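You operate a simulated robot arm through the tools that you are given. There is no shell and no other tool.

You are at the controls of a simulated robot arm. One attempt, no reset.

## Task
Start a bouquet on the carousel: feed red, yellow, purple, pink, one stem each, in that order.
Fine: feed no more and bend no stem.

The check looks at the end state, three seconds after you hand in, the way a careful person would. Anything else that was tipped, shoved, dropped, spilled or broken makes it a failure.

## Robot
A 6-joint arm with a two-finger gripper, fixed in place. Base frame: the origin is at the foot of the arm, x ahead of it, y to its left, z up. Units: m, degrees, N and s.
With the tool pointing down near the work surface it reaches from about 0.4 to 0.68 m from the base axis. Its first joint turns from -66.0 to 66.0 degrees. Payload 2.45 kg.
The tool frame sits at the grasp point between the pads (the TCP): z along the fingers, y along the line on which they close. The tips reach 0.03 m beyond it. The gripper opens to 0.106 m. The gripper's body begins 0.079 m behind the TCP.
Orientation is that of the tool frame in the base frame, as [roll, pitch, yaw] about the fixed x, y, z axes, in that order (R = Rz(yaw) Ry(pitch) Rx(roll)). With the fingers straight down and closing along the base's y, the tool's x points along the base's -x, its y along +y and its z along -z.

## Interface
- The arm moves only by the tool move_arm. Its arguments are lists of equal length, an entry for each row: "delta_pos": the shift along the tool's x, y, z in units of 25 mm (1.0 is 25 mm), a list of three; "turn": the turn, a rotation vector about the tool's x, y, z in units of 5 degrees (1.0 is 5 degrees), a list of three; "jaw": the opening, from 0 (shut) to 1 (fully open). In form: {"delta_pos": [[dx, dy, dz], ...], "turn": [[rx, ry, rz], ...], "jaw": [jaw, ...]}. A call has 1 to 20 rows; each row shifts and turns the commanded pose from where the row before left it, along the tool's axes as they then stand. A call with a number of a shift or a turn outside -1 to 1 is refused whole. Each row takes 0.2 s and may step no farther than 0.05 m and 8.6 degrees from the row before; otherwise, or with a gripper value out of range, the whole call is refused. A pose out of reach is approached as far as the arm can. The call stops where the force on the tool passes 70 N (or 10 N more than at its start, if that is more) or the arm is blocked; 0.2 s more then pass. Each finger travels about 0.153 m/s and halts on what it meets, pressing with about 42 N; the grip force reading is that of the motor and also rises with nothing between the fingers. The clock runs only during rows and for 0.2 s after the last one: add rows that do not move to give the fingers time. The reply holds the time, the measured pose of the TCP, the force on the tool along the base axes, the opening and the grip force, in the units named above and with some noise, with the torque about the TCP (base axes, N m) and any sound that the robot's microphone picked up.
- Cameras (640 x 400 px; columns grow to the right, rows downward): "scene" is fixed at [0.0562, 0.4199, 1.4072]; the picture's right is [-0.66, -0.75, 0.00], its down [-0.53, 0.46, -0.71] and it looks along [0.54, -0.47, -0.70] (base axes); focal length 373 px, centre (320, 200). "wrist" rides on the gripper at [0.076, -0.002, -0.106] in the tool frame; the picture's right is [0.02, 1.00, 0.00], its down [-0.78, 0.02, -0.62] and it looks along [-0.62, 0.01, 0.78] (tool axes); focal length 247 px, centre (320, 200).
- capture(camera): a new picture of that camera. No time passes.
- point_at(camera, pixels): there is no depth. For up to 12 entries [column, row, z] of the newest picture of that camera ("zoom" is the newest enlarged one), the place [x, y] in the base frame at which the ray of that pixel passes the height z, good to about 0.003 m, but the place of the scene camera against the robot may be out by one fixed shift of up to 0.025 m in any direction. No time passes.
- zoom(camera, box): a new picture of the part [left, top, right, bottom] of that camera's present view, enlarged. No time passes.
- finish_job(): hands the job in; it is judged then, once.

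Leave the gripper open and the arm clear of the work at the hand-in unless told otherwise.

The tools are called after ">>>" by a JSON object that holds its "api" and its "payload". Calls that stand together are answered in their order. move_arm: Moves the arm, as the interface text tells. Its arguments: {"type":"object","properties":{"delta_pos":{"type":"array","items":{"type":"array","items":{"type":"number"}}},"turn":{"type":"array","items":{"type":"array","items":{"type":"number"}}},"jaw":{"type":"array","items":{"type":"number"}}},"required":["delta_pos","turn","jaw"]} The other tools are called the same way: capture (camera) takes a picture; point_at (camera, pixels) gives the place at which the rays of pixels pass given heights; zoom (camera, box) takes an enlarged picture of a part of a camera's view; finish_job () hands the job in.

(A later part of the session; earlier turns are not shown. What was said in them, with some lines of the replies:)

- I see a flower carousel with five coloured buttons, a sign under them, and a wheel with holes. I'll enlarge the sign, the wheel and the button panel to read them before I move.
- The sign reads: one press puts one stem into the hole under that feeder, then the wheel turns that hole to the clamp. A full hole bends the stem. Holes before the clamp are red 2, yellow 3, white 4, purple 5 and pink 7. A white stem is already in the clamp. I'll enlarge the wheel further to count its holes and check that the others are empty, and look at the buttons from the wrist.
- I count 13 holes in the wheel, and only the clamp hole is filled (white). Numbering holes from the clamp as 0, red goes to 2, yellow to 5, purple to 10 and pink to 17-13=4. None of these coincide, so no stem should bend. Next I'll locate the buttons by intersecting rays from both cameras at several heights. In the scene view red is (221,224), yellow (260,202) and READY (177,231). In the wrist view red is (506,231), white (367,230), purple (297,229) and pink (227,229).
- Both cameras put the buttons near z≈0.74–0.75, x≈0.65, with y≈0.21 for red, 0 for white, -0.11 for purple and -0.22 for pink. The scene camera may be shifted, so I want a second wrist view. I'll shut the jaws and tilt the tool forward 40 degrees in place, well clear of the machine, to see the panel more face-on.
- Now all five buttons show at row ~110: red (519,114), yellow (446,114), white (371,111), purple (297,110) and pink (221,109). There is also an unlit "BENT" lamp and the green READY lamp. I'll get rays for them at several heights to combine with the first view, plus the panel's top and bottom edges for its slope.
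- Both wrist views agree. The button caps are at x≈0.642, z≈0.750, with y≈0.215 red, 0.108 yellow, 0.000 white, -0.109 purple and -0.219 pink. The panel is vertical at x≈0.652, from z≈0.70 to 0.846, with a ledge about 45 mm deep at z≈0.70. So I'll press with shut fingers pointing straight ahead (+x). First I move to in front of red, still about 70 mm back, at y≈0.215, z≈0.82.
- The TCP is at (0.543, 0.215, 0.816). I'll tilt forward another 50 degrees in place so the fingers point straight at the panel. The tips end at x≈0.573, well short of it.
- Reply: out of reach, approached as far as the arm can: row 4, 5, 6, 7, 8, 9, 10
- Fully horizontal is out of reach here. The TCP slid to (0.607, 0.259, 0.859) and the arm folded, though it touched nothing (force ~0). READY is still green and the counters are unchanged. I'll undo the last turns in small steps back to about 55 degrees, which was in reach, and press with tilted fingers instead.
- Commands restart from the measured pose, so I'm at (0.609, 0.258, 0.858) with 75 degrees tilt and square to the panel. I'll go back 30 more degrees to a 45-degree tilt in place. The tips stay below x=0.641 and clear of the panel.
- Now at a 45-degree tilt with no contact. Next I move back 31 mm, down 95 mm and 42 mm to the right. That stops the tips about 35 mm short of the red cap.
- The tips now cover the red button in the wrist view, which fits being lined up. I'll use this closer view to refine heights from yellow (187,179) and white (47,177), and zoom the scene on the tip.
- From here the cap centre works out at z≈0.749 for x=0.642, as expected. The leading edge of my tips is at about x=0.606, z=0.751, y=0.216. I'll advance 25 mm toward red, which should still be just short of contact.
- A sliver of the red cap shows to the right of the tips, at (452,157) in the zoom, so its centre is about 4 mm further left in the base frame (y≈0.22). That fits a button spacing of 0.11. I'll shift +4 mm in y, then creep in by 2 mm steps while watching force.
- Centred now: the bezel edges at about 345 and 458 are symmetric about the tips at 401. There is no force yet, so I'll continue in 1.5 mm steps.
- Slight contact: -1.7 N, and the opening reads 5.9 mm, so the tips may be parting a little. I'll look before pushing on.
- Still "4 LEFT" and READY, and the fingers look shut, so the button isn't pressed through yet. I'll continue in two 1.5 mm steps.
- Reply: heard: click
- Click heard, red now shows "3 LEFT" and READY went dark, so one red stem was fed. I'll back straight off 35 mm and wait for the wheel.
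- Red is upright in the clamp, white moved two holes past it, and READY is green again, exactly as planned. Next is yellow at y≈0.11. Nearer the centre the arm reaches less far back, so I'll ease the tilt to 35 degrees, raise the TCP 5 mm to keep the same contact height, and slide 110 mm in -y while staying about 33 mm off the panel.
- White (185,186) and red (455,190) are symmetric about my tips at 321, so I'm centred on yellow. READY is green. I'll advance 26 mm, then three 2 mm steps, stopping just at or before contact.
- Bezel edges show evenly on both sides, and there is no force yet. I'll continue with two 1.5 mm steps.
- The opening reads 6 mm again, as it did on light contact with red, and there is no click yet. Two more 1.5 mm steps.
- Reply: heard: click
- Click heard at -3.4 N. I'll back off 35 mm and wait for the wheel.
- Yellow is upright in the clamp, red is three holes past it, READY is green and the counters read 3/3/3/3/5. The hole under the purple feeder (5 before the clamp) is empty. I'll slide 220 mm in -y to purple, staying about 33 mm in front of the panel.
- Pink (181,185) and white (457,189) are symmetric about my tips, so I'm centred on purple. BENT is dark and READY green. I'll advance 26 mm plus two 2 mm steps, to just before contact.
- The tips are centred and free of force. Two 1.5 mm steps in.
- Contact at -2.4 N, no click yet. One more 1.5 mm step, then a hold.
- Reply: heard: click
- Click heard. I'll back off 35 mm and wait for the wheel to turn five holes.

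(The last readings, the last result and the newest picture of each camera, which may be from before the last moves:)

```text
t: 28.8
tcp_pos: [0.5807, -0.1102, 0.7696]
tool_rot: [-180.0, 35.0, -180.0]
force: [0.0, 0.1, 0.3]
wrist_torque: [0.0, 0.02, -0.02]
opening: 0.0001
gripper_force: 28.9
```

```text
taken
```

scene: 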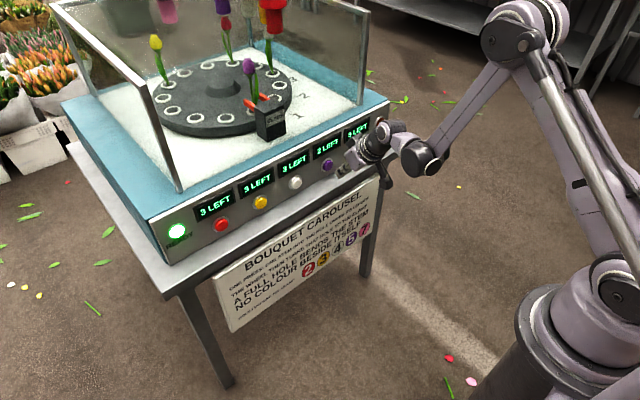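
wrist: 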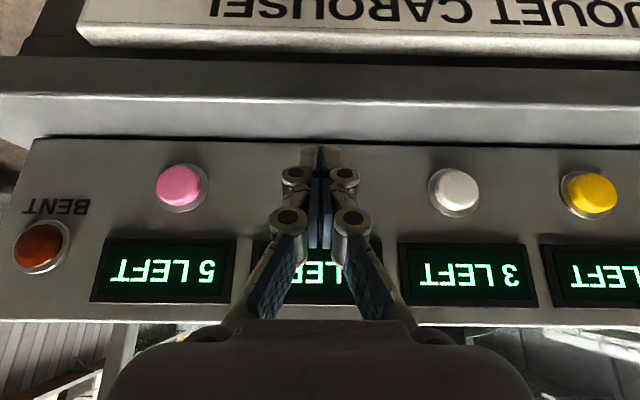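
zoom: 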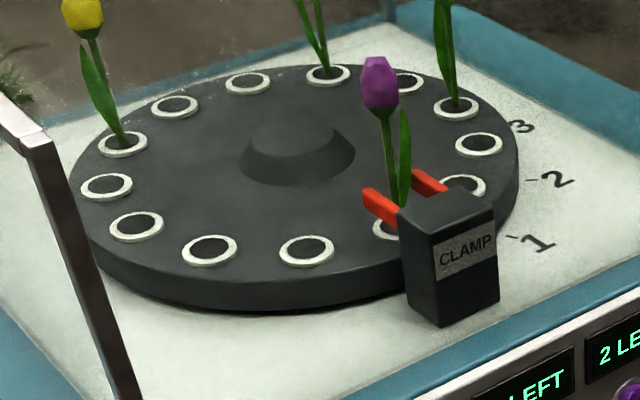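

Purple is upright in the clamp, yellow sits 8 before the clamp, red 5 and white 3. The hole 7 before the clamp (at (176,106) in the zoom) is empty. BENT is dark and READY green. I'll slide 110 mm in -y to pink.

>>> {"api": "move_arm", "payload": {"delta_pos": [[0, -0.88, 0], [0, -0.88, 0], [0, -0.88, 0], [0, -0.88, 0], [0, -0.88, 0], [0, 0, 0]], "turn": [[0, 0, 0], [0, 0, 0], [0, 0, 0], [0, 0, 0], [0, 0, 0], [0, 0, 0]], "jaw": [0, 0, 0, 0, 0, 0]}}

>>> {"api": "capture", "payload": {"camera": "wrist"}}

>>> {"api": "zoom", "payload": {"camera": "scene", "box": [150, 110, 400, 266]}}

```text
t: 30.2
tcp_pos: [0.5812, -0.2198, 0.77]
tool_rot: [-179.9, 35.1, -180.0]
force: [-0.3, 0.0, -0.2]
wrist_torque: [0.0, -0.02, 0.0]
opening: 0.0
gripper_force: 28.6
```

```text
taken
```

wrist: 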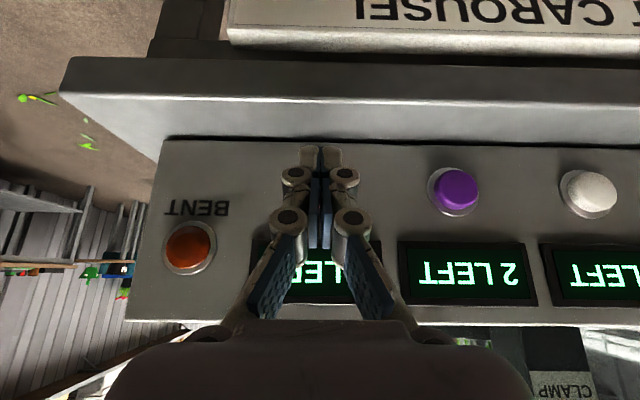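

```text
2.56 times, centred on (275, 188) of scene
```

zoom: 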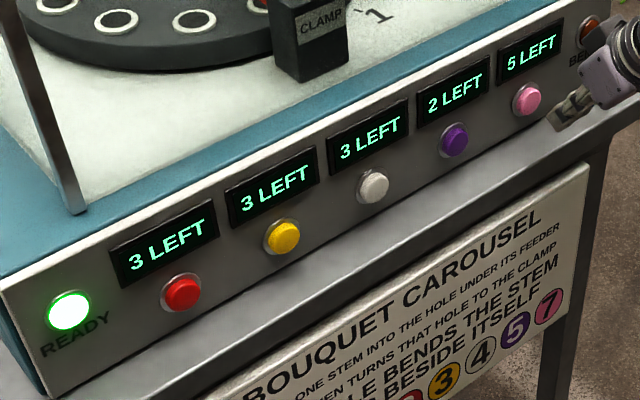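

Purple appears at (454,190), the same offset white had when I was on purple, so I'm centred on pink. READY is green and the counters read 3/3/3/2/5. I'll advance 26 mm plus two 2 mm steps.

>>> {"api": "move_arm", "payload": {"delta_pos": [[-0.426, 0, 0.298], [-0.426, 0, 0.298], [-0.0655, 0, 0.0459], [-0.0655, 0, 0.0459], [0, 0, 0]], "turn": [[0, 0, 0], [0, 0, 0], [0, 0, 0], [0, 0, 0], [0, 0, 0]], "jaw": [0, 0, 0, 0, 0]}}

>>> {"api": "zoom", "payload": {"camera": "wrist", "box": [220, 100, 420, 240]}}

```text
t: 31.4
tcp_pos: [0.6113, -0.2194, 0.7696]
tool_rot: [-179.9, 35.0, -180.0]
force: [0.1, -0.5, 0.2]
wrist_torque: [-0.01, -0.04, 0.0]
opening: 0.0
gripper_force: 28.6
```

```text
2.86 times, centred on (320, 170) of wrist
```

zoom: 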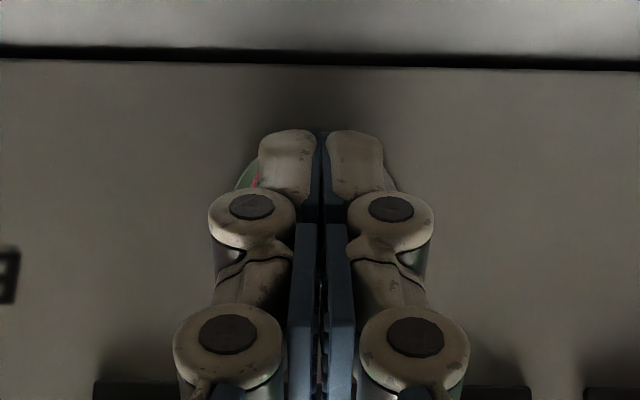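

The tips are centred on pink with no force. Two 1.5 mm steps.

>>> {"api": "move_arm", "payload": {"delta_pos": [[-0.0491, 0, 0.0344], [-0.0491, 0, 0.0344], [0, 0, 0]], "turn": [[0, 0, 0], [0, 0, 0], [0, 0, 0]], "jaw": [0, 0, 0]}}

```text
t: 32.2
tcp_pos: [0.6134, -0.2197, 0.7685]
tool_rot: [-180.0, 34.9, -180.0]
force: [-0.8, -0.6, 0.9]
wrist_torque: [0.01, 0.04, -0.02]
opening: 0.0061
gripper_force: 29.0
```

Light contact, no click. One more 1.5 mm step, then a hold.

>>> {"api": "move_arm", "payload": {"delta_pos": [[-0.0491, 0, 0.0344], [0, 0, 0]], "turn": [[0, 0, 0], [0, 0, 0]], "jaw": [0, 0]}}

```text
t: 32.8
tcp_pos: [0.6154, -0.2216, 0.7704]
tool_rot: [-180.0, 35.0, 180.0]
force: [-2.7, -0.9, 0.3]
wrist_torque: [-0.01, 0.05, -0.04]
opening: 0.0058
gripper_force: 28.5
heard: click
```

Click heard. I'll back off and wait for the seven-hole turn.

>>> {"api": "move_arm", "payload": {"delta_pos": [[0.573, 0, -0.402], [0.573, 0, -0.402], [0.573, 0, -0.402], [0, 0, 0], [0, 0, 0], [0, 0, 0], [0, 0, 0], [0, 0, 0], [0, 0, 0], [0, 0, 0], [0, 0, 0], [0, 0, 0], [0, 0, 0]], "turn": [[0, 0, 0], [0, 0, 0], [0, 0, 0], [0, 0, 0], [0, 0, 0], [0, 0, 0], [0, 0, 0], [0, 0, 0], [0, 0, 0], [0, 0, 0], [0, 0, 0], [0, 0, 0], [0, 0, 0]], "jaw": [0, 0, 0, 0, 0, 0, 0, 0, 0, 0, 0, 0, 0]}}

>>> {"api": "capture", "payload": {"camera": "scene"}}

>>> {"api": "zoom", "payload": {"camera": "scene", "box": [130, 40, 330, 165]}}

>>> {"api": "capture", "payload": {"camera": "wrist"}}

```text
t: 35.6
tcp_pos: [0.5631, -0.221, 0.7697]
tool_rot: [179.9, 35.0, 179.9]
force: [-0.4, -0.3, 0.0]
wrist_torque: [-0.03, -0.01, -0.01]
opening: 0.0
gripper_force: 28.5
```

```text
taken
```

scene: 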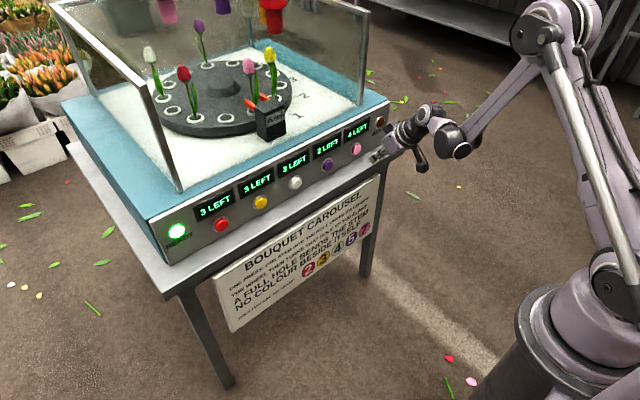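

```text
3.20 times, centred on (230, 102) of scene
```

zoom: 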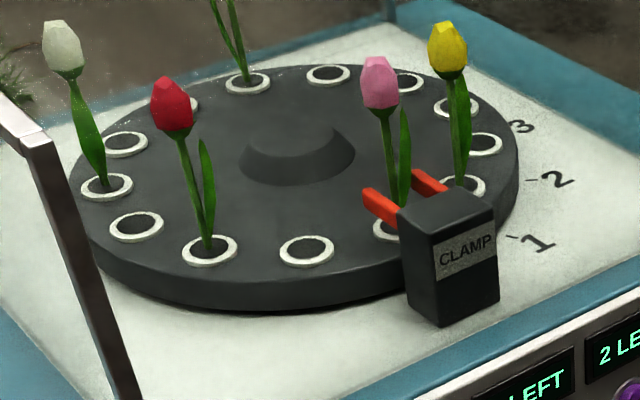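

```text
taken
```

wrist: 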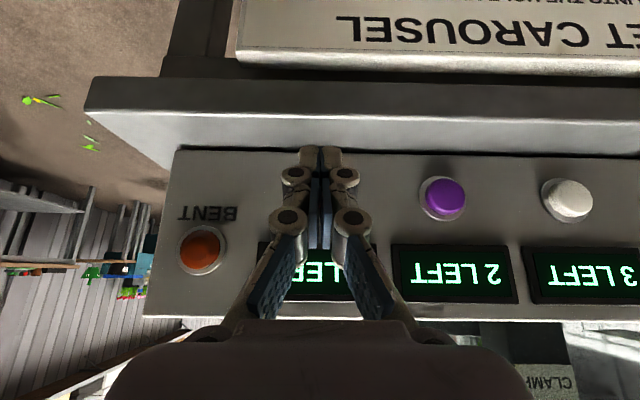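

All four are in place: pink is in the clamp, yellow, red, purple and white stand upright, BENT is dark, READY is green and the counters read 3/3/3/2/4. Now I'll retreat up and back, turn the tool down again and open the gripper away from the panel.

>>> {"api": "move_arm", "payload": {"delta_pos": [[-0.211, 0, -0.9], [-0.211, 0, -0.9], [-0.211, 0, -0.9], [-0.211, 0, -0.9], [-0.211, 0, -0.9], [-0.211, 0, -0.9], [-0.211, 0, -0.9], [0, 0, 0], [0, 0, 0], [0, 0, 0], [0, 0, 0], [0, 0, 0], [0, 0, 0], [0, 0, 0], [0, 0, 0], [0, 0, 0], [0, 0, 0]], "turn": [[0, 0, 0], [0, 0, 0], [0, 0, 0], [0, 0, 0], [0, 0, 0], [0, 0, 0], [0, 0, 0], [0, 1, 0], [0, 1, 0], [0, 1, 0], [0, 1, 0], [0, 1, 0], [0, 1, 0], [0, 1, 0], [0, 0, 0], [0, 0, 0], [0, 0, 0]], "jaw": [0, 0, 0, 0, 0, 0, 0, 0, 0, 0, 0, 0, 0, 0.5, 1, 1, 1]}}

>>> {"api": "capture", "payload": {"camera": "scene"}}

>>> {"api": "zoom", "payload": {"camera": "scene", "box": [130, 0, 330, 125]}}

>>> {"api": "zoom", "payload": {"camera": "scene", "box": [150, 110, 400, 266]}}

>>> {"api": "capture", "payload": {"camera": "wrist"}}

```text
t: 39.2
tcp_pos: [0.5012, -0.2205, 0.9198]
tool_rot: [180.0, 0.0, -180.0]
force: [0.4, 0.7, -0.5]
wrist_torque: [0.01, -0.03, -0.02]
opening: 0.106
gripper_force: 0.0
```

```text
taken
```

scene: 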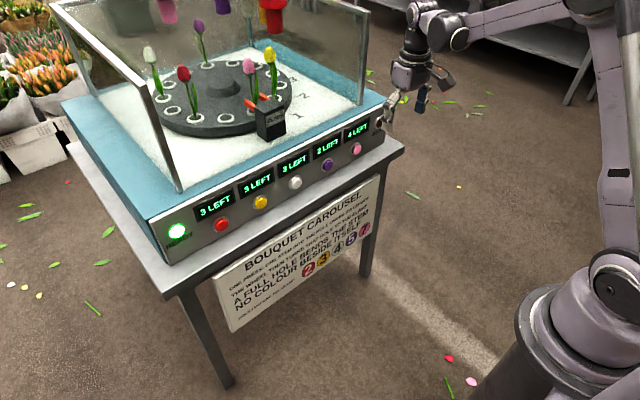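

```text
3.20 times, centred on (230, 62) of scene
```

zoom: 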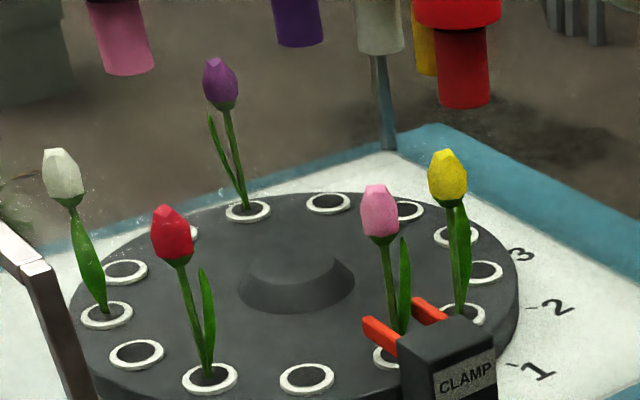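

```text
2.56 times, centred on (275, 188) of scene
```

zoom: 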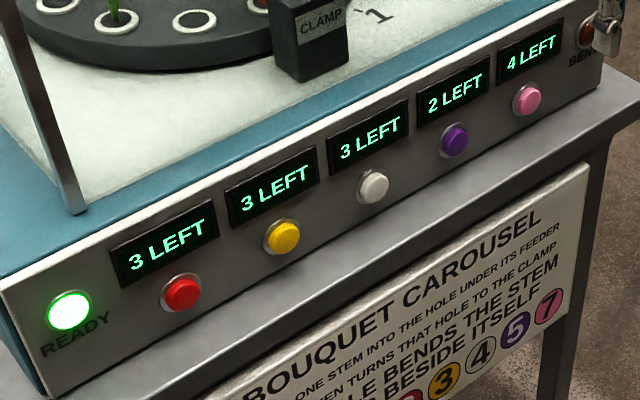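

```text
taken
```

wrist: 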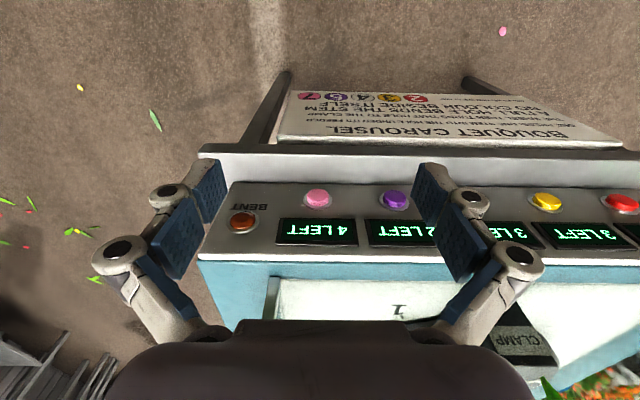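

All five stems stand straight: white, red, yellow, purple and pink. Each wanted counter dropped by exactly one and white is unchanged at 3. READY is green and BENT is dark. The gripper is open and clear of the machine, so I'm handing in.

>>> {"api": "finish_job", "payload": {}}

```text
The job is handed in.
```

I fed one stem each of red, yellow, purple and pink, in that order, and handed the job in. I haven't seen the result of the check.

- **Stems:** the four new stems and the white one that was already there all stood straight when I finished. Pink is in the clamp.
- **Lamps:** BENT was dark and READY was green.
- **Counters:** red, yellow, purple and pink each dropped by exactly one. White is unchanged at 3.
- **Arm:** before the first press, I tried to point the fingers fully horizontal, which was out of reach. The arm slid several centimetres toward the panel but touched nothing, so I pressed the buttons with the tool tilted instead.

At hand-in the gripper was open and the arm was clear of the machine. Nothing looked tipped, moved or damaged in the last pictures.
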